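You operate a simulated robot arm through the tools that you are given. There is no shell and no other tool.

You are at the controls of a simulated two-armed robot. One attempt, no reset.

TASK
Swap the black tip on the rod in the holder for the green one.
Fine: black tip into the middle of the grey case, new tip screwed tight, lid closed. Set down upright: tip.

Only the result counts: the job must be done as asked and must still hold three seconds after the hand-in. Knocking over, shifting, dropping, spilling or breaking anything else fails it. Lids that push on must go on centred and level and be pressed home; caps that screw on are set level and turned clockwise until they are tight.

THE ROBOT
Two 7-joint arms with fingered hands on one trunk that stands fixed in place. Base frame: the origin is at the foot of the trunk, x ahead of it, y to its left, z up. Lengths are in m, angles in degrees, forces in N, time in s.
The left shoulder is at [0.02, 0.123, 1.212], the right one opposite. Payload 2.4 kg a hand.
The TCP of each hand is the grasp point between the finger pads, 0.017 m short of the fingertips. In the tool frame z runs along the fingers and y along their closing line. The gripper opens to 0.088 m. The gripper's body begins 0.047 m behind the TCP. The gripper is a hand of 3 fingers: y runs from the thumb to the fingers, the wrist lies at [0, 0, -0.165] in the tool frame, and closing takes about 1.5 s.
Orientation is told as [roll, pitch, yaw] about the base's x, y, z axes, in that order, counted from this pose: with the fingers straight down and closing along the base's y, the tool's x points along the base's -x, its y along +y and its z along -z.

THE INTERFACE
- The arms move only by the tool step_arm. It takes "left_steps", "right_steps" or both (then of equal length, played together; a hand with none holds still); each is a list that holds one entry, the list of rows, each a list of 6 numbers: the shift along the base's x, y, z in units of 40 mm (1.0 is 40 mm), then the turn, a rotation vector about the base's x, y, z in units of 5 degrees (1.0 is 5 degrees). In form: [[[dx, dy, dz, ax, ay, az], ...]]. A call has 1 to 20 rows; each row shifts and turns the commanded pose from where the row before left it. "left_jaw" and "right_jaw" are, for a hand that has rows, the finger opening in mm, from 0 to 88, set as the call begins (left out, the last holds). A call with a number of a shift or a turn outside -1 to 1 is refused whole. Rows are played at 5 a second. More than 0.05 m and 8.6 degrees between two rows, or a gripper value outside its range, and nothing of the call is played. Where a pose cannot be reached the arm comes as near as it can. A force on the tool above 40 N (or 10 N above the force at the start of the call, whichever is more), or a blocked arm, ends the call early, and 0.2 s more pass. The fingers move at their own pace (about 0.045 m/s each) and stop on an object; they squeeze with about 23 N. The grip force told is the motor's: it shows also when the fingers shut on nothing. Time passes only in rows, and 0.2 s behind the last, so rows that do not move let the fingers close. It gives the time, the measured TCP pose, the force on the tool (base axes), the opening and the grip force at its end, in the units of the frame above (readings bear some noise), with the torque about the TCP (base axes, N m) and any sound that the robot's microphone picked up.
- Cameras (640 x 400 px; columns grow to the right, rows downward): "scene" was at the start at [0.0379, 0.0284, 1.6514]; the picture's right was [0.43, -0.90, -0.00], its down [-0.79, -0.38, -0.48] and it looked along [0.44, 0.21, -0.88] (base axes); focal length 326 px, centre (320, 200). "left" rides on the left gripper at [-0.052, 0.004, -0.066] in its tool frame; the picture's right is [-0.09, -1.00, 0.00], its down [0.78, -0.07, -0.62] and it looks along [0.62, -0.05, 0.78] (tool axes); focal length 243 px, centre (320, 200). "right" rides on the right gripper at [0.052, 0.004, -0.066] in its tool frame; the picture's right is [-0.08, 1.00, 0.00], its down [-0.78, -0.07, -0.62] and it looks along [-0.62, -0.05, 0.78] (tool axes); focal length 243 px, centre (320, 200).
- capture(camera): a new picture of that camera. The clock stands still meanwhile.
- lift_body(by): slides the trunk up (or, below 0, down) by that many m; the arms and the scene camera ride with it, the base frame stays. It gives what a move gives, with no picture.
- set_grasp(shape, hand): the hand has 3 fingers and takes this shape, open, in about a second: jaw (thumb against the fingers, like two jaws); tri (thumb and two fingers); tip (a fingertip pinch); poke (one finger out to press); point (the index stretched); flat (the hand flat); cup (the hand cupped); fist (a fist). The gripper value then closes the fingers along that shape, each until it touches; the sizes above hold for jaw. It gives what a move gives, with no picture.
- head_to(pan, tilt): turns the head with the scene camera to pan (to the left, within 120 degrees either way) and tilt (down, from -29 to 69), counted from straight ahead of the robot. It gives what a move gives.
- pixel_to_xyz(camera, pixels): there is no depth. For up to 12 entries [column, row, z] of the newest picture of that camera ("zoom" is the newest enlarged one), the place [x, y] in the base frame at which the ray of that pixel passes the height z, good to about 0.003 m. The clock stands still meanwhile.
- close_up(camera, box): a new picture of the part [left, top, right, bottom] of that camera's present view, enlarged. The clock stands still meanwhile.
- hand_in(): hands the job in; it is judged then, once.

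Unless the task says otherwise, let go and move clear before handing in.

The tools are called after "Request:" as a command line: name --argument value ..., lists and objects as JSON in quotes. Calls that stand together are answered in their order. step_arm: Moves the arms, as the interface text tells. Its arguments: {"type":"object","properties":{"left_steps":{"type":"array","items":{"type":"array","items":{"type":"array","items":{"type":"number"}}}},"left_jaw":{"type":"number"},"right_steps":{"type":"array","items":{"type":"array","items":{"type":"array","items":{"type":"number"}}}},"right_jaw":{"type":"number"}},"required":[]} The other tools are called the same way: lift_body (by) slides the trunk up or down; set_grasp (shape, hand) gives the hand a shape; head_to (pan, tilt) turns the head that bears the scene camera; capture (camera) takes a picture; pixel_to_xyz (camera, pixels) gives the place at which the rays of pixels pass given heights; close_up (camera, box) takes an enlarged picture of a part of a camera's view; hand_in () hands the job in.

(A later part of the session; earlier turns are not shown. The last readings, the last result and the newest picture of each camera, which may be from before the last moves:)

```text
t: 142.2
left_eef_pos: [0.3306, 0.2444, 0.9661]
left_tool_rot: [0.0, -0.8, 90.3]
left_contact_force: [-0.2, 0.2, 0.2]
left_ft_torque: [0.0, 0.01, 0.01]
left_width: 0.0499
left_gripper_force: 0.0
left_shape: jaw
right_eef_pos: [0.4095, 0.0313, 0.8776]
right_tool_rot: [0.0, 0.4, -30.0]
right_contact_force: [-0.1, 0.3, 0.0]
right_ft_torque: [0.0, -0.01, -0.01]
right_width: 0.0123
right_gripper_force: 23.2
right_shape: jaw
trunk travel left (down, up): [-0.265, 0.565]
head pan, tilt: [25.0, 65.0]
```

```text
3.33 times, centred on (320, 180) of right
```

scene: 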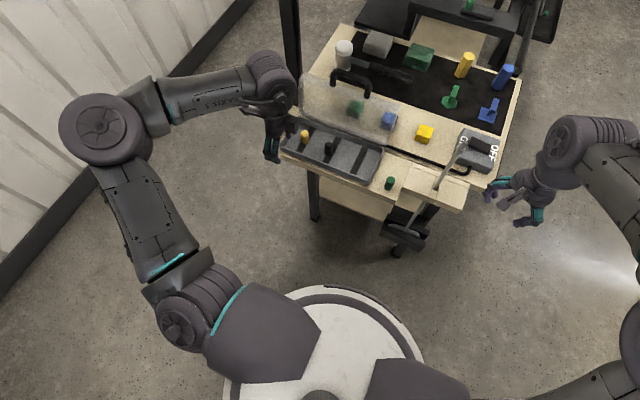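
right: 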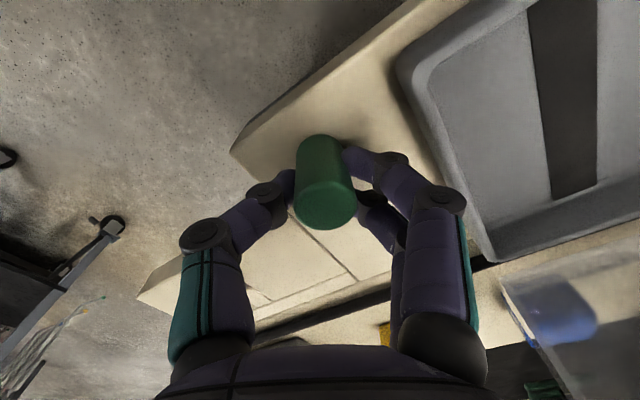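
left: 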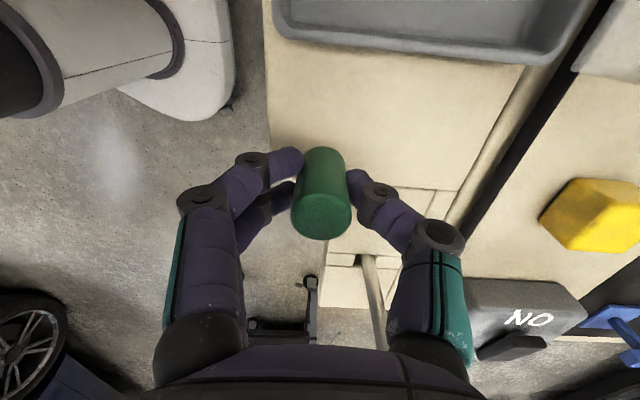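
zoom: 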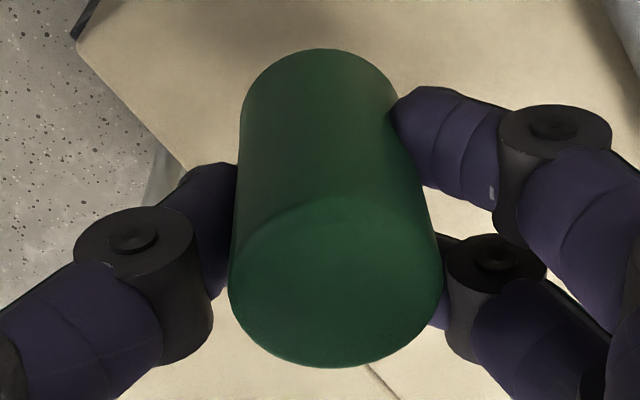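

Only ~1.5° residual tilt; fine. I'll raise the trunk back by 0.16 m (restoring reach over the rod) and then move above the stud.

Request:
step_arm --right_steps '[[[0, 0, 0.5, 0, 0, 0], [0, 0, 0.5, 0, 0, 0]]]'

Request:
lift_body --by 0.16

Request:
capture --camera "scene"

Request:
close_up --camera "scene" --box '[366, 150, 462, 260]'

```text
t: 142.8
left_eef_pos: [0.3304, 0.2458, 0.9663]
left_tool_rot: [0.0, -0.8, 90.2]
left_contact_force: [0.0, -0.7, -0.3]
left_ft_torque: [-0.04, -0.02, 0.03]
left_width: 0.0498
left_gripper_force: 0.1
left_shape: jaw
right_eef_pos: [0.4089, 0.0312, 0.9176]
right_tool_rot: [0.0, 0.3, -30.0]
right_contact_force: [-0.4, 0.2, 0.2]
right_ft_torque: [0.01, -0.02, 0.01]
right_width: 0.0124
right_gripper_force: 22.9
right_shape: jaw
trunk travel left (down, up): [-0.265, 0.565]
head pan, tilt: [25.0, 65.0]
```

```text
t: 144.7
left_eef_pos: [0.3304, 0.2441, 1.1268]
left_tool_rot: [0.0, -0.8, 90.3]
left_contact_force: [-0.1, 0.2, 0.2]
left_ft_torque: [-0.02, 0.01, 0.03]
left_width: 0.0497
left_gripper_force: 0.0
left_shape: jaw
right_eef_pos: [0.4088, 0.0304, 1.0754]
right_tool_rot: [-0.1, 0.3, -30.1]
right_contact_force: [-0.2, -0.2, -0.2]
right_ft_torque: [-0.01, -0.02, 0.01]
right_width: 0.0121
right_gripper_force: 22.9
right_shape: jaw
trunk travel left (down, up): [-0.425, 0.405]
head pan, tilt: [25.0, 65.0]
```

```text
taken
```

scene: 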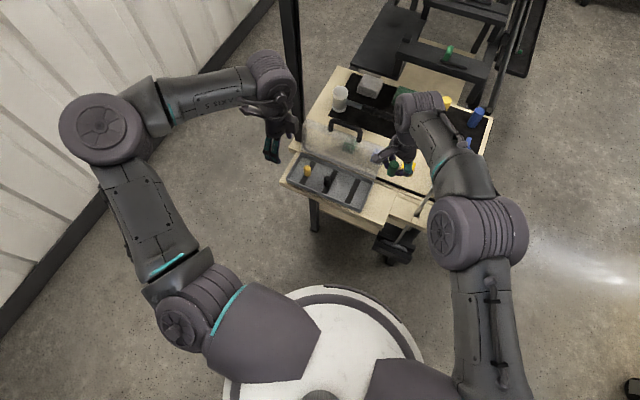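

```text
3.64 times, centred on (414, 205) of scene
```

zoom: 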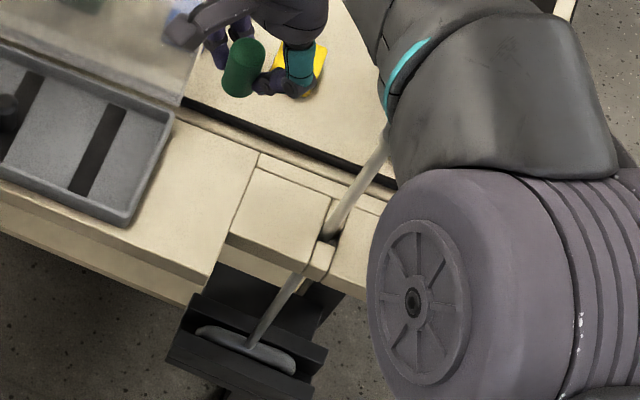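

Moving above the stud (about (0.457,-0.066)) while turning the yaw from -30° to +95° so I have a full clockwise stroke available.

Request:
step_arm --right_steps '[[[0.06, -0.12, 0, 0, 0, 1], [0.06, -0.12, 0, 0, 0, 1], [0.06, -0.12, 0, 0, 0, 1], [0.06, -0.12, 0, 0, 0, 1], [0.06, -0.12, 0, 0, 0, 1], [0.06, -0.12, 0, 0, 0, 1], [0.06, -0.12, 0, 0, 0, 1], [0.06, -0.12, 0, 0, 0, 1], [0.06, -0.12, 0, 0, 0, 1], [0.06, -0.12, 0, 0, 0, 1], [0.06, -0.12, 0, 0, 0, 1], [0.06, -0.12, 0, 0, 0, 1], [0.06, -0.12, 0, 0, 0, 1], [0.06, -0.12, 0, 0, 0, 1], [0.06, -0.12, 0, 0, 0, 1], [0.06, -0.12, 0, 0, 0, 1], [0.06, -0.12, 0, 0, 0, 1], [0.06, -0.12, 0, 0, 0, 1], [0.06, -0.12, 0, 0, 0, 1], [0.06, -0.12, 0, 0, 0, 1]]]'

Request:
step_arm --right_steps '[[[0, 0, 0, 0, 0, 1], [0, 0, 0, 0, 0, 1], [0, 0, 0, 0, 0, 1], [0, 0, 0, 0, 0, 1], [0, 0, 0, 0, 0, 1]]]'

Request:
capture --camera "right"

Request:
close_up --camera "right" --box '[256, 60, 384, 240]'

Request:
close_up --camera "scene" --box '[390, 130, 470, 210]'

```text
t: 148.9
left_eef_pos: [0.3324, 0.2455, 1.1264]
left_tool_rot: [0.0, -0.8, 90.3]
left_contact_force: [0.3, 0.3, 0.2]
left_ft_torque: [-0.04, 0.03, 0.05]
left_width: 0.0499
left_gripper_force: 0.1
left_shape: jaw
right_eef_pos: [0.4564, -0.0636, 1.0757]
right_tool_rot: [0.0, 0.2, 70.0]
right_contact_force: [0.7, 0.3, 0.2]
right_ft_torque: [-0.02, 0.02, -0.04]
right_width: 0.0121
right_gripper_force: 22.9
right_shape: jaw
trunk travel left (down, up): [-0.425, 0.405]
head pan, tilt: [25.0, 65.0]
```

```text
t: 150.1
left_eef_pos: [0.3304, 0.2445, 1.1263]
left_tool_rot: [0.1, -0.8, 90.2]
left_contact_force: [0.4, 0.0, -0.2]
left_ft_torque: [-0.01, 0.02, -0.03]
left_width: 0.0494
left_gripper_force: 0.1
left_shape: jaw
right_eef_pos: [0.4576, -0.0661, 1.0759]
right_tool_rot: [0.1, 0.3, 95.0]
right_contact_force: [0.0, -0.9, 0.3]
right_ft_torque: [0.01, 0.0, 0.01]
right_width: 0.0116
right_gripper_force: 23.4
right_shape: jaw
trunk travel left (down, up): [-0.425, 0.405]
head pan, tilt: [25.0, 65.0]
```

```text
taken
```

right: 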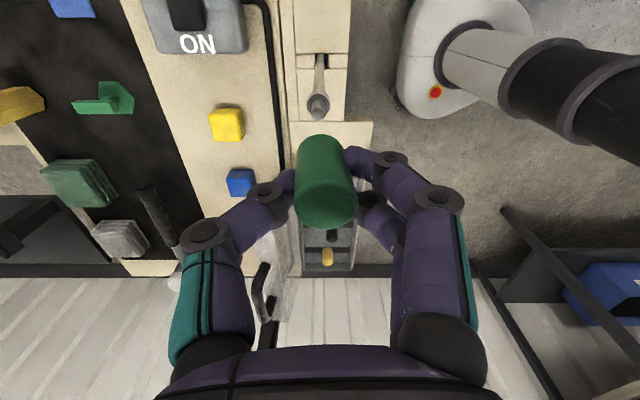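

```text
2.22 times, centred on (320, 150) of right
```

zoom: 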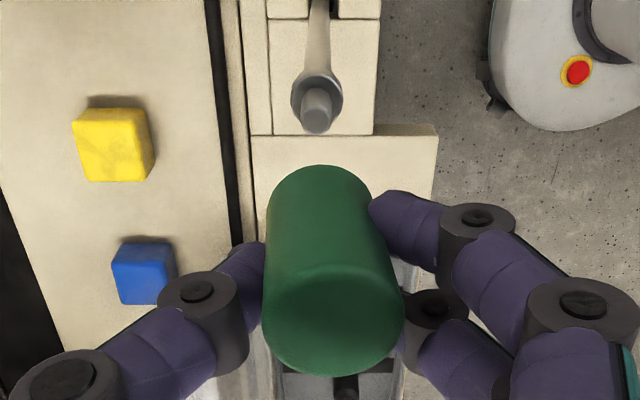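

```text
5.00 times, centred on (430, 170) of scene
```

zoom: 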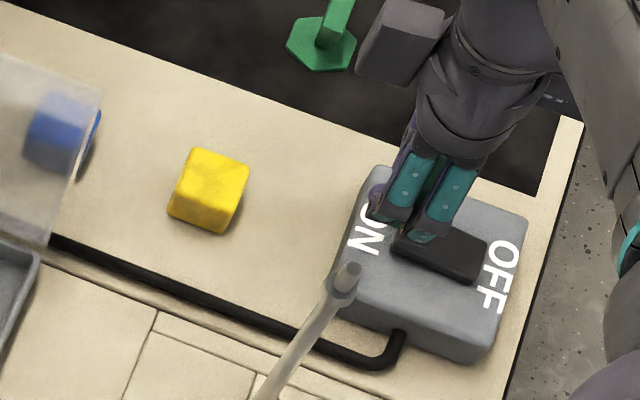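

The stud's top is at (319,114), exactly on the grasp axis; the tip's bottom is also on-axis but its top leans ~2.7° toward the fingers. I'll tilt the hand to make the tip vertical and lower it to just above the stud.

Request:
step_arm --right_steps '[[[0.025, 0, -0.3, -0.03, 0.3, 0], [0.02, 0, -0.3, -0.02, 0.25, 0], [0, 0, -0.3, 0, 0, 0]]]'

Request:
close_up --camera "right" --box '[256, 80, 384, 240]'

Request:
close_up --camera "scene" --box '[400, 150, 464, 210]'

```text
t: 150.9
left_eef_pos: [0.331, 0.2447, 1.126]
left_tool_rot: [-0.1, -0.9, 90.3]
left_contact_force: [0.9, -0.3, -0.8]
left_ft_torque: [-0.02, 0.01, -0.06]
left_width: 0.0498
left_gripper_force: 0.1
left_shape: jaw
right_eef_pos: [0.4592, -0.0658, 1.0413]
right_tool_rot: [2.9, 0.4, 94.9]
right_contact_force: [-0.5, 0.8, -0.7]
right_ft_torque: [-0.01, -0.01, -0.02]
right_width: 0.0116
right_gripper_force: 22.7
right_shape: jaw
trunk travel left (down, up): [-0.425, 0.405]
head pan, tilt: [25.0, 65.0]
```

```text
2.50 times, centred on (320, 160) of right
```

zoom: 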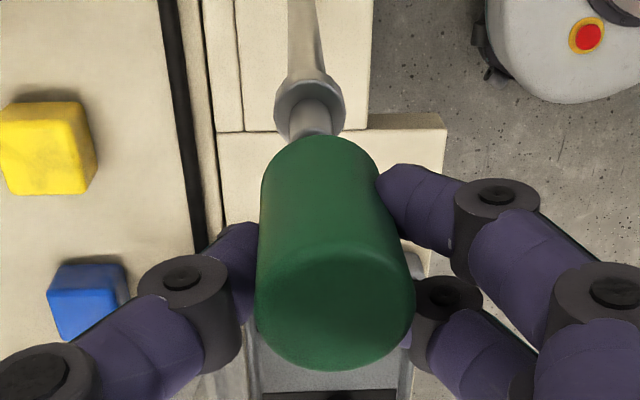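

```text
6.67 times, centred on (432, 180) of scene
```

zoom: 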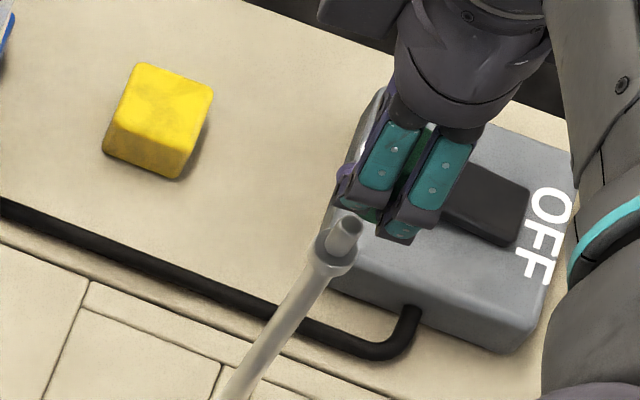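

The tip axis is now parallel to the rod and lateral offset is within ~0.5 mm. Lowering in small steps to meet the stud.

Request:
step_arm --right_steps '[[[0, 0, -0.15, 0, 0, 0], [0, 0, -0.15, 0, 0, 0]]]'

Request:
close_up --camera "right" --box '[256, 80, 384, 240]'

Request:
close_up --camera "scene" --box '[416, 165, 456, 195]'

```text
t: 151.5
left_eef_pos: [0.3311, 0.2446, 1.1274]
left_tool_rot: [0.0, -0.8, 90.4]
left_contact_force: [-0.5, 0.3, 0.3]
left_ft_torque: [0.0, 0.03, 0.02]
left_width: 0.0497
left_gripper_force: 0.3
left_shape: jaw
right_eef_pos: [0.459, -0.064, 1.0284]
right_tool_rot: [2.8, 0.3, 94.8]
right_contact_force: [0.1, -0.5, -0.3]
right_ft_torque: [0.01, 0.0, 0.01]
right_width: 0.0113
right_gripper_force: 23.1
right_shape: jaw
trunk travel left (down, up): [-0.425, 0.405]
head pan, tilt: [25.0, 65.0]
```

```text
2.50 times, centred on (320, 160) of right
```

zoom: 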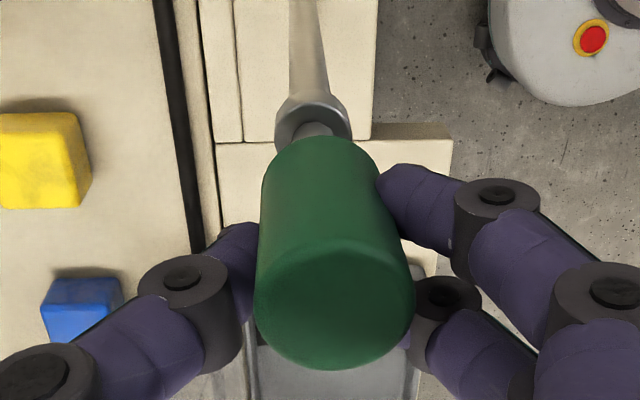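

```text
13.33 times, centred on (436, 180) of scene
```

zoom: 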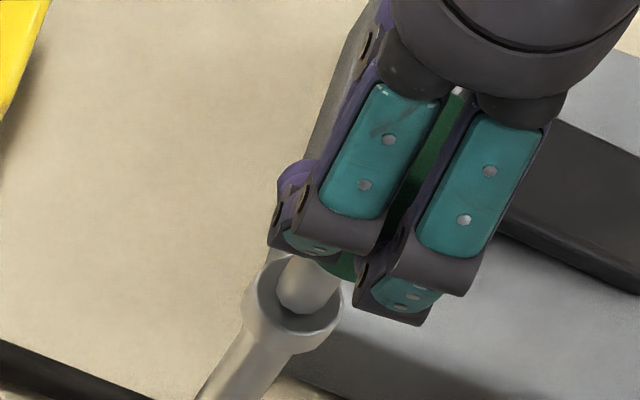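

Request:
step_arm --right_steps '[[[0, -0.02, -0.08, 0, 0, 0]]]'

Request:
step_arm --right_steps '[[[0, 0, -0.06, 0, 0, 0]]]'

Request:
step_arm --right_steps '[[[0, 0, -0.06, 0, 0, 0]]]'

Request:
close_up --camera "right" --box '[256, 80, 384, 240]'

```text
t: 151.9
left_eef_pos: [0.3305, 0.2451, 1.1261]
left_tool_rot: [0.0, -0.8, 90.3]
left_contact_force: [-0.4, -0.1, -0.2]
left_ft_torque: [0.03, -0.04, 0.02]
left_width: 0.0497
left_gripper_force: 0.0
left_shape: jaw
right_eef_pos: [0.4595, -0.0654, 1.025]
right_tool_rot: [2.8, 0.3, 94.8]
right_contact_force: [-0.7, 0.8, 0.2]
right_ft_torque: [-0.02, 0.04, -0.03]
right_width: 0.0111
right_gripper_force: 23.2
right_shape: jaw
trunk travel left (down, up): [-0.425, 0.405]
head pan, tilt: [25.0, 65.0]
```

```text
t: 152.3
left_eef_pos: [0.3308, 0.2441, 1.1267]
left_tool_rot: [-0.1, -0.8, 90.4]
left_contact_force: [0.4, 0.2, -0.3]
left_ft_torque: [-0.03, 0.01, -0.02]
left_width: 0.0496
left_gripper_force: 0.0
left_shape: jaw
right_eef_pos: [0.458, -0.0657, 1.0231]
right_tool_rot: [2.8, 0.3, 94.9]
right_contact_force: [-0.1, -0.2, 0.0]
right_ft_torque: [-0.02, 0.0, -0.01]
right_width: 0.0113
right_gripper_force: 23.1
right_shape: jaw
trunk travel left (down, up): [-0.425, 0.405]
head pan, tilt: [25.0, 65.0]
```

```text
t: 152.7
left_eef_pos: [0.3305, 0.246, 1.1275]
left_tool_rot: [0.0, -0.8, 90.3]
left_contact_force: [-0.2, 0.3, -0.3]
left_ft_torque: [0.01, -0.02, 0.02]
left_width: 0.0496
left_gripper_force: 0.0
left_shape: jaw
right_eef_pos: [0.4585, -0.066, 1.0214]
right_tool_rot: [2.7, 0.4, 94.9]
right_contact_force: [0.0, -0.7, -0.4]
right_ft_torque: [0.0, 0.0, 0.02]
right_width: 0.0111
right_gripper_force: 23.3
right_shape: jaw
trunk travel left (down, up): [-0.425, 0.405]
head pan, tilt: [25.0, 65.0]
```

```text
2.50 times, centred on (320, 160) of right
```

zoom: 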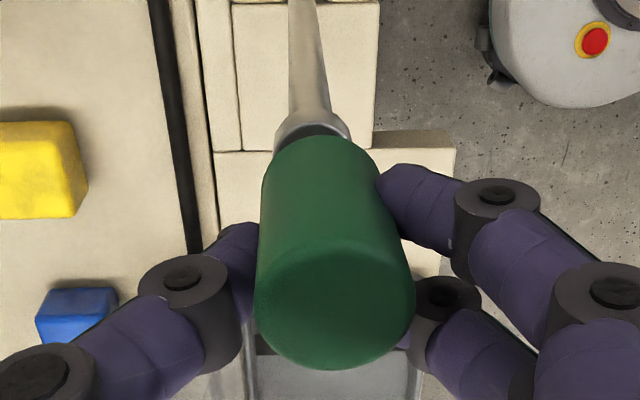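

Request:
step_arm --right_steps '[[[0, 0, -0.05, 0, 0, 0]]]'

Request:
step_arm --right_steps '[[[0, 0, -0.05, 0, 0, 0]]]'

Request:
step_arm --right_steps '[[[0, 0, -0.05, 0, 0, 0]]]'

Request:
close_up --camera "right" --box '[256, 80, 384, 240]'

Request:
close_up --camera "scene" --box '[416, 165, 456, 195]'

```text
t: 153.1
left_eef_pos: [0.3307, 0.2463, 1.1261]
left_tool_rot: [0.0, -0.8, 90.3]
left_contact_force: [0.4, 0.5, -0.2]
left_ft_torque: [-0.02, -0.01, -0.02]
left_width: 0.0496
left_gripper_force: 0.1
left_shape: jaw
right_eef_pos: [0.4582, -0.0662, 1.0197]
right_tool_rot: [2.8, 0.2, 95.0]
right_contact_force: [0.2, 0.0, 6.3]
right_ft_torque: [0.03, 0.03, 0.03]
right_width: 0.0119
right_gripper_force: 23.1
right_shape: jaw
trunk travel left (down, up): [-0.425, 0.405]
head pan, tilt: [25.0, 65.0]
```

```text
t: 153.5
left_eef_pos: [0.3309, 0.246, 1.1261]
left_tool_rot: [0.0, -0.7, 90.3]
left_contact_force: [0.6, 0.5, -0.2]
left_ft_torque: [0.03, 0.02, 0.02]
left_width: 0.0498
left_gripper_force: 0.1
left_shape: jaw
right_eef_pos: [0.4582, -0.0656, 1.0182]
right_tool_rot: [2.6, 0.4, 94.9]
right_contact_force: [0.0, 0.0, 15.7]
right_ft_torque: [0.01, 0.03, -0.04]
right_width: 0.0124
right_gripper_force: 22.8
right_shape: jaw
trunk travel left (down, up): [-0.425, 0.405]
head pan, tilt: [25.0, 65.0]
```

```text
t: 153.9
left_eef_pos: [0.3296, 0.2446, 1.1263]
left_tool_rot: [0.0, -0.9, 90.4]
left_contact_force: [-0.4, 0.5, 0.2]
left_ft_torque: [0.02, -0.02, 0.0]
left_width: 0.0496
left_gripper_force: 0.1
left_shape: jaw
right_eef_pos: [0.4574, -0.0659, 1.0159]
right_tool_rot: [2.6, 0.2, 94.8]
right_contact_force: [0.4, 0.4, 25.6]
right_ft_torque: [0.03, 0.11, -0.03]
right_width: 0.0134
right_gripper_force: 22.6
right_shape: jaw
trunk travel left (down, up): [-0.425, 0.405]
head pan, tilt: [25.0, 65.0]
```

```text
2.50 times, centred on (320, 160) of right
```

zoom: 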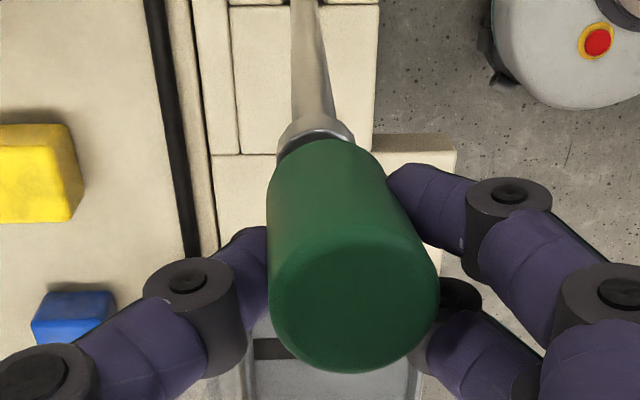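

```text
13.33 times, centred on (436, 180) of scene
```

zoom: 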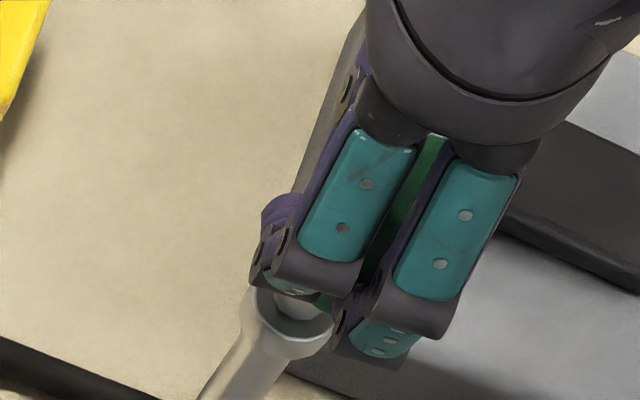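

Contact started at TCP z≈1.020 and pressing to 26 N tilted the tip, so it isn't entering yet. I'll back off 4 mm, shift +0.8 mm in x (stud offset estimate), and re-touch lightly.

Request:
step_arm --right_steps '[[[0, 0, 0.1, 0, 0, 0], [0.02, 0, 0.02, 0, 0, 0]]]'

Request:
close_up --camera "right" --box '[256, 80, 384, 240]'

Request:
close_up --camera "scene" --box '[366, 150, 462, 260]'

```text
t: 154.5
left_eef_pos: [0.3314, 0.2455, 1.1258]
left_tool_rot: [0.0, -0.8, 90.3]
left_contact_force: [0.2, -0.4, -0.7]
left_ft_torque: [0.02, 0.0, -0.01]
left_width: 0.0498
left_gripper_force: 0.0
left_shape: jaw
right_eef_pos: [0.4585, -0.0656, 1.0196]
right_tool_rot: [2.9, 0.3, 94.9]
right_contact_force: [0.2, -0.2, 1.4]
right_ft_torque: [0.03, 0.02, -0.04]
right_width: 0.0126
right_gripper_force: 23.2
right_shape: jaw
trunk travel left (down, up): [-0.425, 0.405]
head pan, tilt: [25.0, 65.0]
```

```text
2.50 times, centred on (320, 160) of right
```

zoom: 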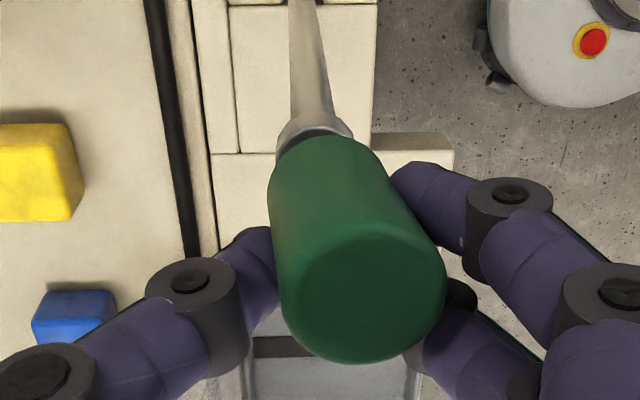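

```text
3.64 times, centred on (414, 205) of scene
```

zoom: 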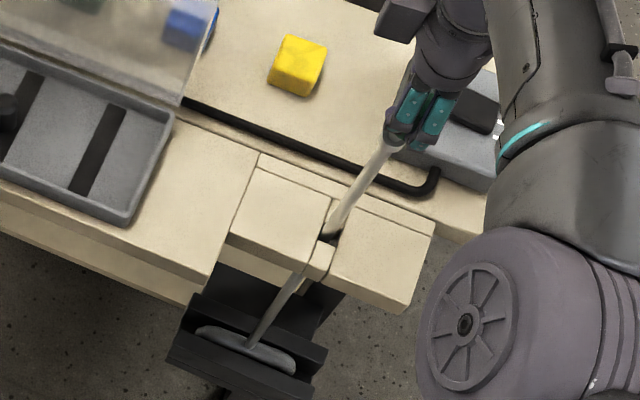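

The tip pivots in this grip. Analysis of the good grips shows the tip should sit about 5 mm off-centre between fingers (here only ~2 mm), so I'll take it back to the plank and regrip. First rise and undo the tilt.

Request:
step_arm --right_steps '[[[0, 0, 0.3, 0, 0, 0], [0, 0, 0.5, 0, 0, 0], [0, 0, 0.6, 0.05, -0.55, 0], [-0.06, 0.12, 0, 0, 0, -1], [-0.06, 0.12, 0, 0, 0, -1], [-0.06, 0.12, 0, 0, 0, -1], [-0.06, 0.12, 0, 0, 0, -1], [-0.06, 0.12, 0, 0, 0, -1], [-0.06, 0.12, 0, 0, 0, -1], [-0.06, 0.12, 0, 0, 0, -1], [-0.06, 0.12, 0, 0, 0, -1], [-0.06, 0.12, 0, 0, 0, -1], [-0.06, 0.12, 0, 0, 0, -1], [-0.06, 0.12, 0, 0, 0, -1], [-0.06, 0.12, 0, 0, 0, -1], [-0.06, 0.12, 0, 0, 0, -1]]]'

Request:
step_arm --right_steps '[[[-0.06, 0.12, 0, 0, 0, -1], [-0.06, 0.12, 0, 0, 0, -1], [-0.06, 0.12, 0, 0, 0, -1], [-0.06, 0.12, 0, 0, 0, -1], [-0.06, 0.12, 0, 0, 0, -1], [-0.06, 0.12, 0, 0, 0, -1], [-0.06, 0.12, 0, 0, 0, -1], [0, 0, 0, 0, 0, -1], [0, 0, 0, 0, 0, -1], [0, 0, 0, 0, 0, -1], [0, 0, 0, 0, 0, -1], [0, 0, 0, 0, 0, -1]]]'

Request:
capture --camera "right"

```text
t: 157.9
left_eef_pos: [0.3302, 0.2449, 1.1269]
left_tool_rot: [0.1, -0.8, 90.3]
left_contact_force: [-0.1, 0.7, -0.7]
left_ft_torque: [0.0, 0.01, 0.01]
left_width: 0.0494
left_gripper_force: 0.0
left_shape: jaw
right_eef_pos: [0.4293, -0.0028, 1.0757]
right_tool_rot: [0.1, 0.4, 29.8]
right_contact_force: [0.2, 0.3, -1.0]
right_ft_torque: [-0.01, 0.0, 0.04]
right_width: 0.012
right_gripper_force: 23.2
right_shape: jaw
trunk travel left (down, up): [-0.425, 0.405]
head pan, tilt: [25.0, 65.0]
```

```text
t: 160.5
left_eef_pos: [0.3312, 0.2451, 1.126]
left_tool_rot: [0.0, -0.9, 90.3]
left_contact_force: [0.6, -0.2, 0.0]
left_ft_torque: [0.02, -0.01, 0.01]
left_width: 0.0497
left_gripper_force: 0.0
left_shape: jaw
right_eef_pos: [0.4122, 0.0311, 1.075]
right_tool_rot: [0.0, 0.3, -30.3]
right_contact_force: [0.8, -0.1, -0.1]
right_ft_torque: [-0.02, -0.01, -0.02]
right_width: 0.0122
right_gripper_force: 23.1
right_shape: jaw
trunk travel left (down, up): [-0.425, 0.405]
head pan, tilt: [25.0, 65.0]
```

```text
taken
```

right: 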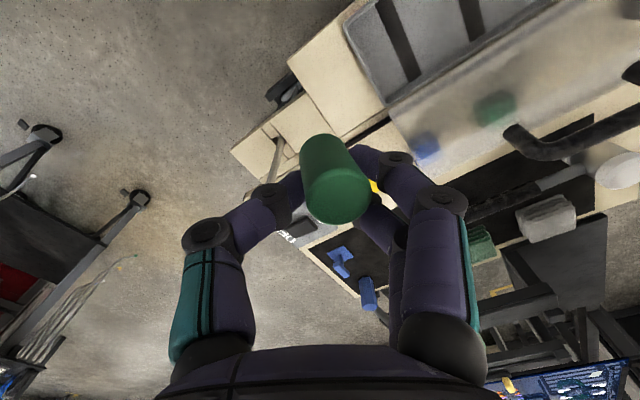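

Position is right; the tip is tilted ~5° in the fingers, which pressing on the plank will straighten. Lowering the trunk and setting it down.

Request:
lift_body --by -0.16

Request:
step_arm --right_steps '[[[0, 0, -0.5, 0, 0, 0], [0, 0, -0.5, 0, 0, 0], [0, 0, -0.3, 0, 0, 0], [0, 0, -0.15, 0, 0, 0]]]'

Request:
step_arm --right_steps '[[[0, 0, -0.07, 0, 0, 0]]]'

Request:
step_arm --right_steps '[[[0, 0, -0.07, 0, 0, 0]]]'

```text
t: 162.3
left_eef_pos: [0.3306, 0.2452, 0.9665]
left_tool_rot: [0.0, -0.9, 90.4]
left_contact_force: [0.2, 0.0, -0.4]
left_ft_torque: [0.02, -0.03, -0.04]
left_width: 0.05
left_gripper_force: 0.1
left_shape: jaw
right_eef_pos: [0.412, 0.0299, 0.9155]
right_tool_rot: [0.0, 0.3, -30.1]
right_contact_force: [-1.2, 0.2, 0.6]
right_ft_torque: [0.0, -0.01, 0.02]
right_width: 0.0122
right_gripper_force: 22.8
right_shape: jaw
trunk travel left (down, up): [-0.265, 0.565]
head pan, tilt: [25.0, 65.0]
```

```text
t: 163.3
left_eef_pos: [0.3298, 0.2462, 0.9667]
left_tool_rot: [0.1, -0.8, 90.3]
left_contact_force: [-0.5, 0.3, 0.8]
left_ft_torque: [0.0, 0.02, 0.0]
left_width: 0.0496
left_gripper_force: 0.2
left_shape: jaw
right_eef_pos: [0.4113, 0.03, 0.8584]
right_tool_rot: [0.1, 0.3, -30.2]
right_contact_force: [-0.9, -0.3, -0.4]
right_ft_torque: [0.0, 0.0, -0.03]
right_width: 0.0123
right_gripper_force: 23.2
right_shape: jaw
trunk travel left (down, up): [-0.265, 0.565]
head pan, tilt: [25.0, 65.0]
```

```text
t: 163.7
left_eef_pos: [0.3306, 0.2458, 0.9659]
left_tool_rot: [0.0, -0.8, 90.3]
left_contact_force: [0.0, -0.7, -0.1]
left_ft_torque: [0.0, -0.01, -0.01]
left_width: 0.0496
left_gripper_force: 0.1
left_shape: jaw
right_eef_pos: [0.4116, 0.0298, 0.8531]
right_tool_rot: [-0.1, 0.3, -30.1]
right_contact_force: [0.5, 0.9, 0.6]
right_ft_torque: [-0.02, -0.02, -0.01]
right_width: 0.0115
right_gripper_force: 22.6
right_shape: jaw
trunk travel left (down, up): [-0.265, 0.565]
head pan, tilt: [25.0, 65.0]
```

```text
t: 164.1
left_eef_pos: [0.3311, 0.2443, 0.966]
left_tool_rot: [0.0, -0.8, 90.3]
left_contact_force: [-0.4, 0.4, -0.4]
left_ft_torque: [0.03, -0.02, 0.0]
left_width: 0.0497
left_gripper_force: 0.0
left_shape: jaw
right_eef_pos: [0.412, 0.0306, 0.8534]
right_tool_rot: [0.0, 0.3, -30.0]
right_contact_force: [-0.1, 0.2, -0.3]
right_ft_torque: [-0.02, 0.01, 0.01]
right_width: 0.0119
right_gripper_force: 23.3
right_shape: jaw
trunk travel left (down, up): [-0.265, 0.565]
head pan, tilt: [25.0, 65.0]
```

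Request:
step_arm --right_steps '[[[0, 0, -0.07, 0, 0, 0]]]'

Request:
step_arm --right_steps '[[[0, 0, -0.05, 0, 0, 0]]]'

Request:
close_up --camera "right" --box '[236, 120, 404, 240]'

```text
t: 164.5
left_eef_pos: [0.3303, 0.2453, 0.9664]
left_tool_rot: [0.0, -0.8, 90.2]
left_contact_force: [-0.4, -1.0, 0.3]
left_ft_torque: [0.01, 0.03, -0.06]
left_width: 0.0497
left_gripper_force: 0.1
left_shape: jaw
right_eef_pos: [0.4124, 0.0301, 0.8474]
right_tool_rot: [0.0, 0.4, -30.1]
right_contact_force: [0.1, 0.8, -0.8]
right_ft_torque: [0.0, 0.02, 0.03]
right_width: 0.0116
right_gripper_force: 23.4
right_shape: jaw
trunk travel left (down, up): [-0.265, 0.565]
head pan, tilt: [25.0, 65.0]
```

```text
t: 164.9
left_eef_pos: [0.3298, 0.2453, 0.9661]
left_tool_rot: [0.0, -0.7, 90.3]
left_contact_force: [-0.3, 0.0, -0.3]
left_ft_torque: [-0.01, 0.01, 0.02]
left_width: 0.05
left_gripper_force: 0.1
left_shape: jaw
right_eef_pos: [0.4111, 0.0291, 0.8479]
right_tool_rot: [0.0, 0.2, -30.3]
right_contact_force: [0.8, -1.0, 5.3]
right_ft_torque: [0.03, 0.01, 0.0]
right_width: 0.0117
right_gripper_force: 23.0
right_shape: jaw
trunk travel left (down, up): [-0.265, 0.565]
head pan, tilt: [25.0, 65.0]
```

```text
3.33 times, centred on (320, 180) of right
```

zoom: 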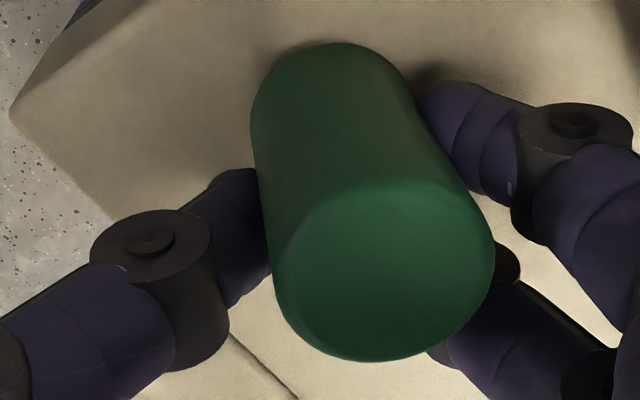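

The tip has tilted ~8° in the fingers; pressing slightly more to stand it square before releasing.

Request:
step_arm --right_steps '[[[0, 0, -0.05, 0, 0, 0], [0, 0, -0.04, 0, 0, 0]]]'

Request:
close_up --camera "right" --box '[236, 120, 404, 240]'

Request:
step_arm --right_steps '[[[0, 0, 0.02, 0, 0, 0], [0, 0, 0, 0, 0, 0], [0, 0, 0, 0, 0, 0], [0, 0, 0, 0, 0, 0]]]' --right_jaw 44

Request:
close_up --camera "right" --box '[236, 120, 404, 240]'

```text
t: 165.5
left_eef_pos: [0.3302, 0.2443, 0.9664]
left_tool_rot: [0.0, -0.9, 90.2]
left_contact_force: [0.5, 0.6, 0.7]
left_ft_torque: [0.0, -0.02, -0.02]
left_width: 0.0498
left_gripper_force: 0.0
left_shape: jaw
right_eef_pos: [0.4125, 0.0301, 0.8438]
right_tool_rot: [0.2, 0.3, -30.2]
right_contact_force: [2.7, -4.6, 16.8]
right_ft_torque: [0.14, -0.02, 0.02]
right_width: 0.0128
right_gripper_force: 23.3
right_shape: jaw
trunk travel left (down, up): [-0.265, 0.565]
head pan, tilt: [25.0, 65.0]
```

```text
3.33 times, centred on (320, 180) of right
```

zoom: 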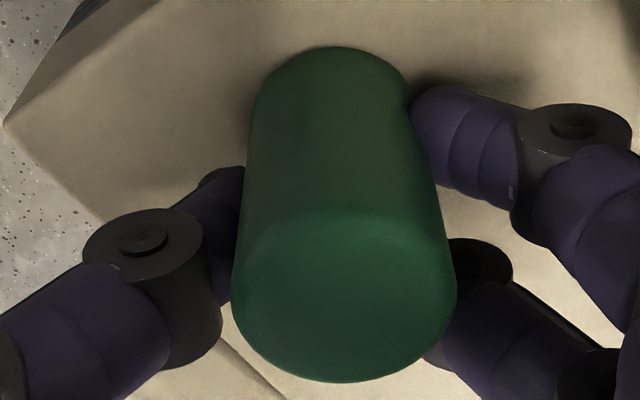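

```text
t: 166.5
left_eef_pos: [0.3317, 0.246, 0.9646]
left_tool_rot: [0.0, -0.8, 90.3]
left_contact_force: [-0.2, 0.3, 0.0]
left_ft_torque: [-0.01, -0.03, -0.02]
left_width: 0.0495
left_gripper_force: 0.1
left_shape: jaw
right_eef_pos: [0.4106, 0.0308, 0.8438]
right_tool_rot: [0.0, 0.2, -30.2]
right_contact_force: [0.6, -0.6, 0.1]
right_ft_torque: [-0.02, 0.01, -0.01]
right_width: 0.0433
right_gripper_force: 0.1
right_shape: jaw
trunk travel left (down, up): [-0.265, 0.565]
head pan, tilt: [25.0, 65.0]
```

```text
3.33 times, centred on (320, 180) of right
```

zoom: 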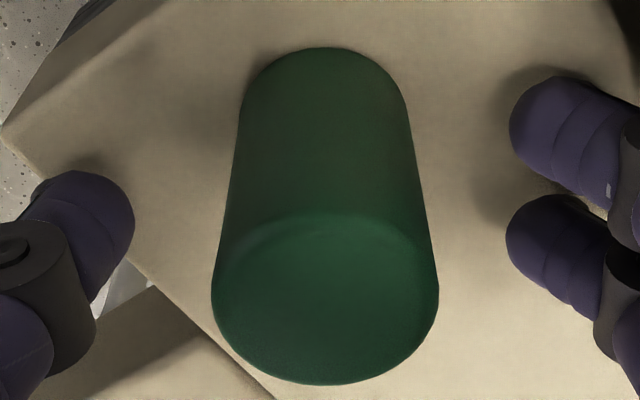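

The green tip stands upright again. I'll rise clear and look at the "tri" (thumb + two fingers) shape, which may hold a round part without pivoting.

Request:
step_arm --right_steps '[[[0, 0, 0.5, 0, 0, 0], [0, 0, 0.7, 0, 0, 0], [0, 0, 0.7, 0, 0, 0], [0, 0, 0.6, 0, 0, 0]]]'

Request:
set_grasp --hand "right" --shape "tri"

Request:
capture --camera "right"

Request:
step_arm --right_steps '[[[0, 0, 0, 0, 0, 0], [0, 0, 0, 0, 0, 0], [0, 0, 0, 0, 0, 0], [0, 0, 0, 0, 0, 0], [0, 0, 0, 0, 0, 0], [0, 0, 0, 0, 0, 0], [0, 0, 0, 0, 0, 0]]]' --right_jaw 20

Request:
capture --camera "right"

```text
t: 167.5
left_eef_pos: [0.3311, 0.244, 0.9663]
left_tool_rot: [0.0, -0.7, 90.3]
left_contact_force: [-0.1, 0.4, -1.1]
left_ft_torque: [-0.01, 0.0, -0.01]
left_width: 0.0498
left_gripper_force: 0.1
left_shape: jaw
right_eef_pos: [0.4109, 0.0289, 0.944]
right_tool_rot: [0.0, 0.4, -30.1]
right_contact_force: [-0.1, -0.7, -0.3]
right_ft_torque: [0.0, 0.01, 0.04]
right_width: 0.0435
right_gripper_force: 0.2
right_shape: jaw
trunk travel left (down, up): [-0.265, 0.565]
head pan, tilt: [25.0, 65.0]
```

```text
t: 168.4
left_eef_pos: [0.3311, 0.2455, 0.9651]
left_tool_rot: [0.0, -0.8, 90.3]
left_contact_force: [0.6, 0.7, -0.6]
left_ft_torque: [0.03, -0.03, 0.01]
left_width: 0.0496
left_gripper_force: 0.0
left_shape: jaw
right_eef_pos: [0.4101, 0.0292, 0.9442]
right_tool_rot: [0.1, 0.3, -30.1]
right_contact_force: [-0.3, 0.0, -0.5]
right_ft_torque: [-0.01, 0.02, -0.02]
right_width: 0.088
right_gripper_force: 0.0
right_shape: tri
trunk travel left (down, up): [-0.265, 0.565]
head pan, tilt: [25.0, 65.0]
```

```text
taken
```

right: 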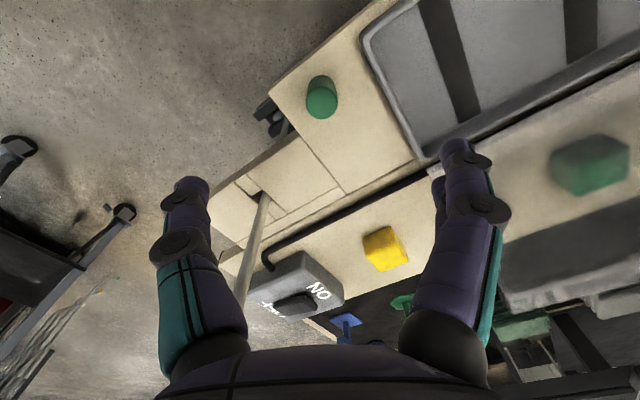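

```text
t: 170.0
left_eef_pos: [0.3308, 0.2458, 0.9663]
left_tool_rot: [0.0, -0.8, 90.3]
left_contact_force: [0.3, 0.1, 0.5]
left_ft_torque: [0.04, 0.01, 0.02]
left_width: 0.0496
left_gripper_force: 0.1
left_shape: jaw
right_eef_pos: [0.4114, 0.0298, 0.9442]
right_tool_rot: [0.0, 0.2, -30.1]
right_contact_force: [0.5, -0.4, -0.3]
right_ft_torque: [0.0, -0.02, 0.01]
right_width: 0.0205
right_gripper_force: 0.0
right_shape: tri
trunk travel left (down, up): [-0.265, 0.565]
head pan, tilt: [25.0, 65.0]
```

```text
taken
```

right: 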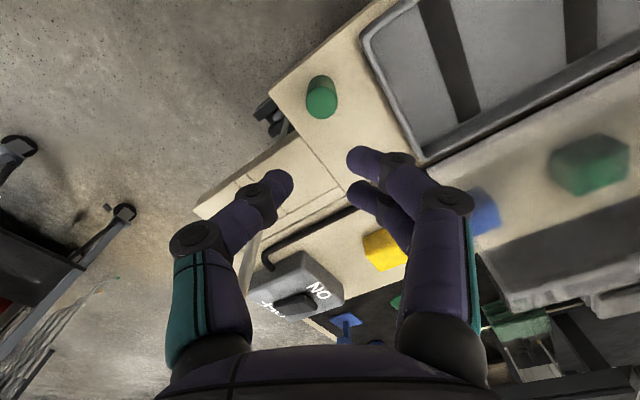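

The tri shape looks the same as jaw, but it reveals the thumb line sits ~5 mm toward image-down of the TCP — explaining why a tip offset by ~5 mm was held well. I'll return to jaw and measure the tip position.

Request:
set_grasp --hand "right" --shape "jaw"

Request:
close_up --camera "right" --box '[272, 60, 368, 140]'

Request:
capture --camera "right"

```text
t: 170.9
left_eef_pos: [0.3304, 0.2455, 0.9653]
left_tool_rot: [0.0, -0.9, 90.4]
left_contact_force: [-0.1, -0.2, 0.0]
left_ft_torque: [0.03, -0.01, -0.03]
left_width: 0.0496
left_gripper_force: 0.1
left_shape: jaw
right_eef_pos: [0.4108, 0.0301, 0.9445]
right_tool_rot: [0.1, 0.4, -30.2]
right_contact_force: [0.1, -0.6, -0.3]
right_ft_torque: [0.05, -0.03, 0.01]
right_width: 0.0883
right_gripper_force: 0.2
right_shape: jaw
trunk travel left (down, up): [-0.265, 0.565]
head pan, tilt: [25.0, 65.0]
```

```text
5.00 times, centred on (320, 100) of right
```

zoom: 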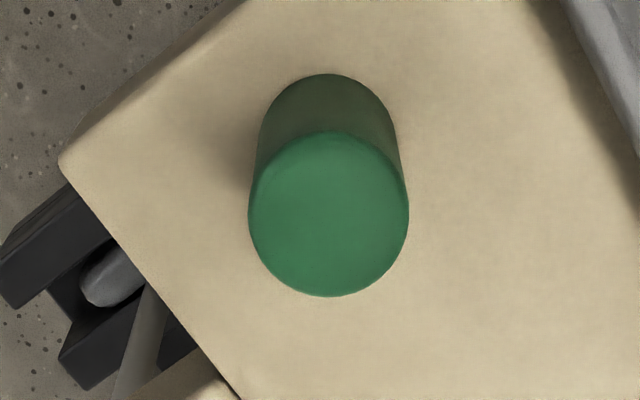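

```text
taken
```

right: 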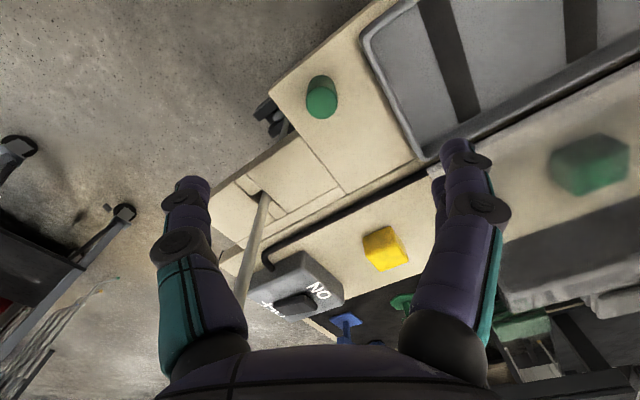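

From above the tip has crept ~8 mm off the grasp centre during regrips (top centre (321.6,103) vs ~113 expected). Also the data trend says a higher grip is straighter. I'll recentre by (-8.7,+5) mm and grip higher, at TCP z≈0.855, closing gradually.

Request:
step_arm --right_steps '[[[-0.11, 0.06, 0, 0, 0, 0], [-0.11, 0.065, 0, 0, 0, 0], [0, 0, -0.3, 0, 0, 0]]]' --right_jaw 50

Request:
close_up --camera "right" --box '[272, 60, 368, 140]'

```text
t: 171.7
left_eef_pos: [0.3296, 0.2457, 0.9656]
left_tool_rot: [0.0, -0.8, 90.3]
left_contact_force: [-0.4, 0.2, 0.3]
left_ft_torque: [-0.01, -0.01, 0.03]
left_width: 0.0498
left_gripper_force: 0.1
left_shape: jaw
right_eef_pos: [0.4023, 0.0351, 0.9316]
right_tool_rot: [-0.1, 0.2, -30.2]
right_contact_force: [-0.1, -0.9, -0.2]
right_ft_torque: [-0.01, 0.0, 0.04]
right_width: 0.0503
right_gripper_force: 0.0
right_shape: jaw
trunk travel left (down, up): [-0.265, 0.565]
head pan, tilt: [25.0, 65.0]
```

```text
5.00 times, centred on (320, 100) of right
```

zoom: 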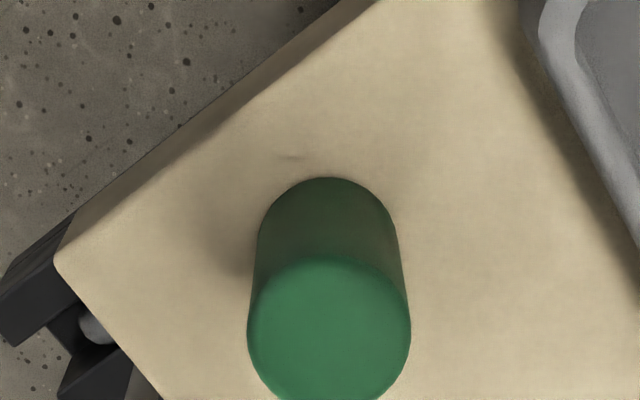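

Now the tip sits about 4 mm to the thumb-line side (row 126 vs 121 centred) — as wanted. Descending to z≈0.855 and closing gradually.

Request:
step_arm --right_steps '[[[0, 0, -0.6, 0, 0, 0], [0, 0, -0.6, 0, 0, 0], [0, 0, -0.6, 0, 0, 0], [0, 0, -0.11, 0, 0, 0]]]'

Request:
step_arm --right_steps '[[[0, 0, 0, 0, 0, 0], [0, 0, 0, 0, 0, 0], [0, 0, 0, 0, 0, 0], [0, 0, 0, 0, 0, 0]]]' --right_jaw 24

Request:
step_arm --right_steps '[[[0, 0, 0, 0, 0, 0], [0, 0, 0, 0, 0, 0], [0, 0, 0, 0, 0, 0]]]' --right_jaw 18

Request:
close_up --camera "right" --box '[236, 120, 404, 240]'

Request:
step_arm --right_steps '[[[0, 0, 0, 0, 0, 0], [0, 0, 0, 0, 0, 0], [0, 0, 0, 0, 0, 0]]]' --right_jaw 14

Request:
close_up --camera "right" --box '[236, 120, 404, 240]'

```text
t: 172.7
left_eef_pos: [0.3317, 0.2461, 0.9662]
left_tool_rot: [0.0, -0.8, 90.3]
left_contact_force: [0.6, -0.1, -0.5]
left_ft_torque: [0.0, 0.0, 0.04]
left_width: 0.0498
left_gripper_force: 0.0
left_shape: jaw
right_eef_pos: [0.402, 0.0359, 0.8553]
right_tool_rot: [0.0, 0.2, -30.2]
right_contact_force: [0.6, -1.4, 1.2]
right_ft_torque: [0.04, 0.03, 0.0]
right_width: 0.0495
right_gripper_force: 0.0
right_shape: jaw
trunk travel left (down, up): [-0.265, 0.565]
head pan, tilt: [25.0, 65.0]
```

```text
t: 173.7
left_eef_pos: [0.3318, 0.2446, 0.9659]
left_tool_rot: [-0.1, -0.8, 90.3]
left_contact_force: [0.5, -0.3, 0.0]
left_ft_torque: [0.01, 0.0, 0.04]
left_width: 0.0496
left_gripper_force: 0.1
left_shape: jaw
right_eef_pos: [0.4027, 0.035, 0.8549]
right_tool_rot: [0.0, 0.2, -30.2]
right_contact_force: [0.5, -0.8, 0.1]
right_ft_torque: [-0.02, 0.01, -0.01]
right_width: 0.0243
right_gripper_force: 0.0
right_shape: jaw
trunk travel left (down, up): [-0.265, 0.565]
head pan, tilt: [25.0, 65.0]
```

```text
t: 174.5
left_eef_pos: [0.3311, 0.2448, 0.9657]
left_tool_rot: [-0.1, -0.7, 90.3]
left_contact_force: [-0.3, -0.1, -0.1]
left_ft_torque: [0.0, 0.0, 0.0]
left_width: 0.0496
left_gripper_force: 0.0
left_shape: jaw
right_eef_pos: [0.4037, 0.0345, 0.8555]
right_tool_rot: [0.0, 0.2, -30.1]
right_contact_force: [-0.5, -0.6, 0.3]
right_ft_torque: [0.03, 0.01, -0.02]
right_width: 0.0184
right_gripper_force: 0.0
right_shape: jaw
trunk travel left (down, up): [-0.265, 0.565]
head pan, tilt: [25.0, 65.0]
```

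```text
3.33 times, centred on (320, 180) of right
```

zoom: 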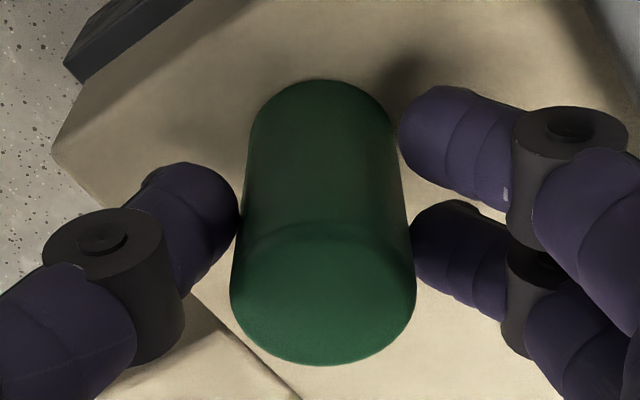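

```text
t: 175.3
left_eef_pos: [0.3316, 0.2447, 0.9665]
left_tool_rot: [0.0, -0.7, 90.3]
left_contact_force: [-0.5, -0.9, 0.2]
left_ft_torque: [0.01, 0.0, -0.01]
left_width: 0.0498
left_gripper_force: 0.1
left_shape: jaw
right_eef_pos: [0.4038, 0.0356, 0.8556]
right_tool_rot: [0.1, 0.1, -30.1]
right_contact_force: [0.5, 1.5, 5.3]
right_ft_torque: [0.07, -0.05, 0.0]
right_width: 0.0126
right_gripper_force: 23.1
right_shape: jaw
trunk travel left (down, up): [-0.265, 0.565]
head pan, tilt: [25.0, 65.0]
```

```text
3.33 times, centred on (320, 180) of right
```

zoom: 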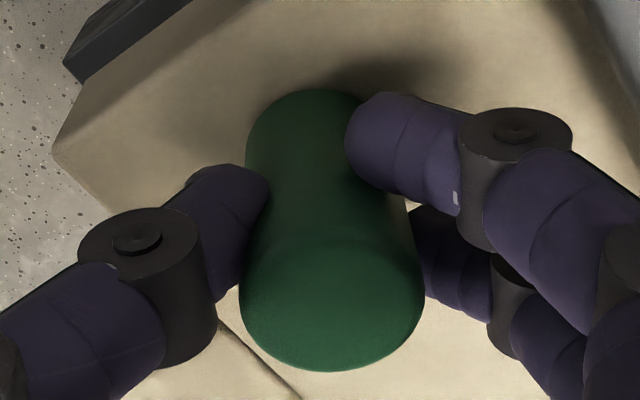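

Now the nearer finger slides past the tip's front (too far the other way). I'll release, shift back 2 mm, and close again.

Request:
step_arm --right_steps '[[[0, 0, 0, 0, 0, 0], [0, 0, 0, 0, 0, 0], [0, 0, 0, 0, 0, 0], [0.045, -0.026, 0, 0, 0, 0], [0, 0, 0, 0, 0, 0]]]' --right_jaw 34

Request:
close_up --camera "right" --box '[236, 120, 404, 240]'

Request:
step_arm --right_steps '[[[0, 0, 0, 0, 0, 0], [0, 0, 0, 0, 0, 0], [0, 0, 0, 0, 0, 0], [0, 0, 0, 0, 0, 0]]]' --right_jaw 18

Request:
step_arm --right_steps '[[[0, 0, 0, 0, 0, 0], [0, 0, 0, 0, 0, 0], [0, 0, 0, 0, 0, 0]]]' --right_jaw 15

Request:
close_up --camera "right" --box '[236, 120, 404, 240]'

```text
t: 176.5
left_eef_pos: [0.3303, 0.2453, 0.9665]
left_tool_rot: [0.0, -0.8, 90.3]
left_contact_force: [0.4, 0.1, -0.7]
left_ft_torque: [-0.02, -0.02, 0.02]
left_width: 0.0497
left_gripper_force: 0.0
left_shape: jaw
right_eef_pos: [0.4046, 0.0334, 0.8574]
right_tool_rot: [0.0, 0.2, -30.2]
right_contact_force: [-0.4, -0.5, 0.4]
right_ft_torque: [0.01, -0.02, 0.0]
right_width: 0.0334
right_gripper_force: 0.1
right_shape: jaw
trunk travel left (down, up): [-0.265, 0.565]
head pan, tilt: [25.0, 65.0]
```

```text
3.33 times, centred on (320, 180) of right
```

zoom: 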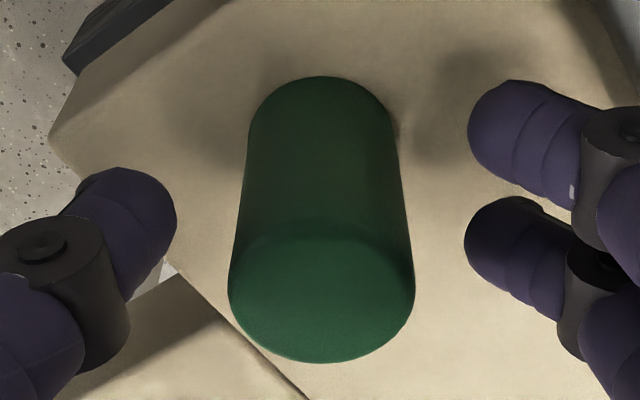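

```text
t: 177.5
left_eef_pos: [0.3304, 0.2454, 0.9656]
left_tool_rot: [0.0, -0.8, 90.3]
left_contact_force: [-1.2, 0.2, 0.3]
left_ft_torque: [0.0, 0.01, -0.03]
left_width: 0.05
left_gripper_force: 0.1
left_shape: jaw
right_eef_pos: [0.4047, 0.034, 0.8553]
right_tool_rot: [0.1, 0.3, -30.1]
right_contact_force: [0.7, -0.6, -0.1]
right_ft_torque: [-0.03, 0.02, -0.02]
right_width: 0.0187
right_gripper_force: 0.0
right_shape: jaw
trunk travel left (down, up): [-0.265, 0.565]
head pan, tilt: [25.0, 65.0]
```

```text
t: 178.3
left_eef_pos: [0.3304, 0.2459, 0.9663]
left_tool_rot: [0.0, -0.9, 90.4]
left_contact_force: [0.3, -0.4, 0.9]
left_ft_torque: [-0.04, -0.04, -0.01]
left_width: 0.0499
left_gripper_force: 0.0
left_shape: jaw
right_eef_pos: [0.4038, 0.0339, 0.8551]
right_tool_rot: [0.0, 0.2, -30.1]
right_contact_force: [0.6, 1.4, 4.8]
right_ft_torque: [0.09, -0.07, 0.04]
right_width: 0.013
right_gripper_force: 22.7
right_shape: jaw
trunk travel left (down, up): [-0.265, 0.565]
head pan, tilt: [25.0, 65.0]
```

```text
3.33 times, centred on (320, 180) of right
```

zoom: 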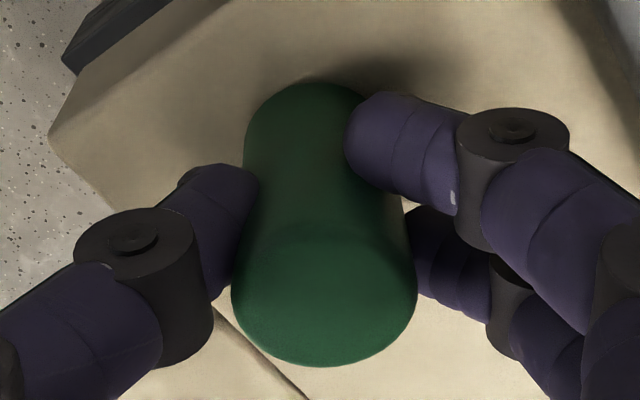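

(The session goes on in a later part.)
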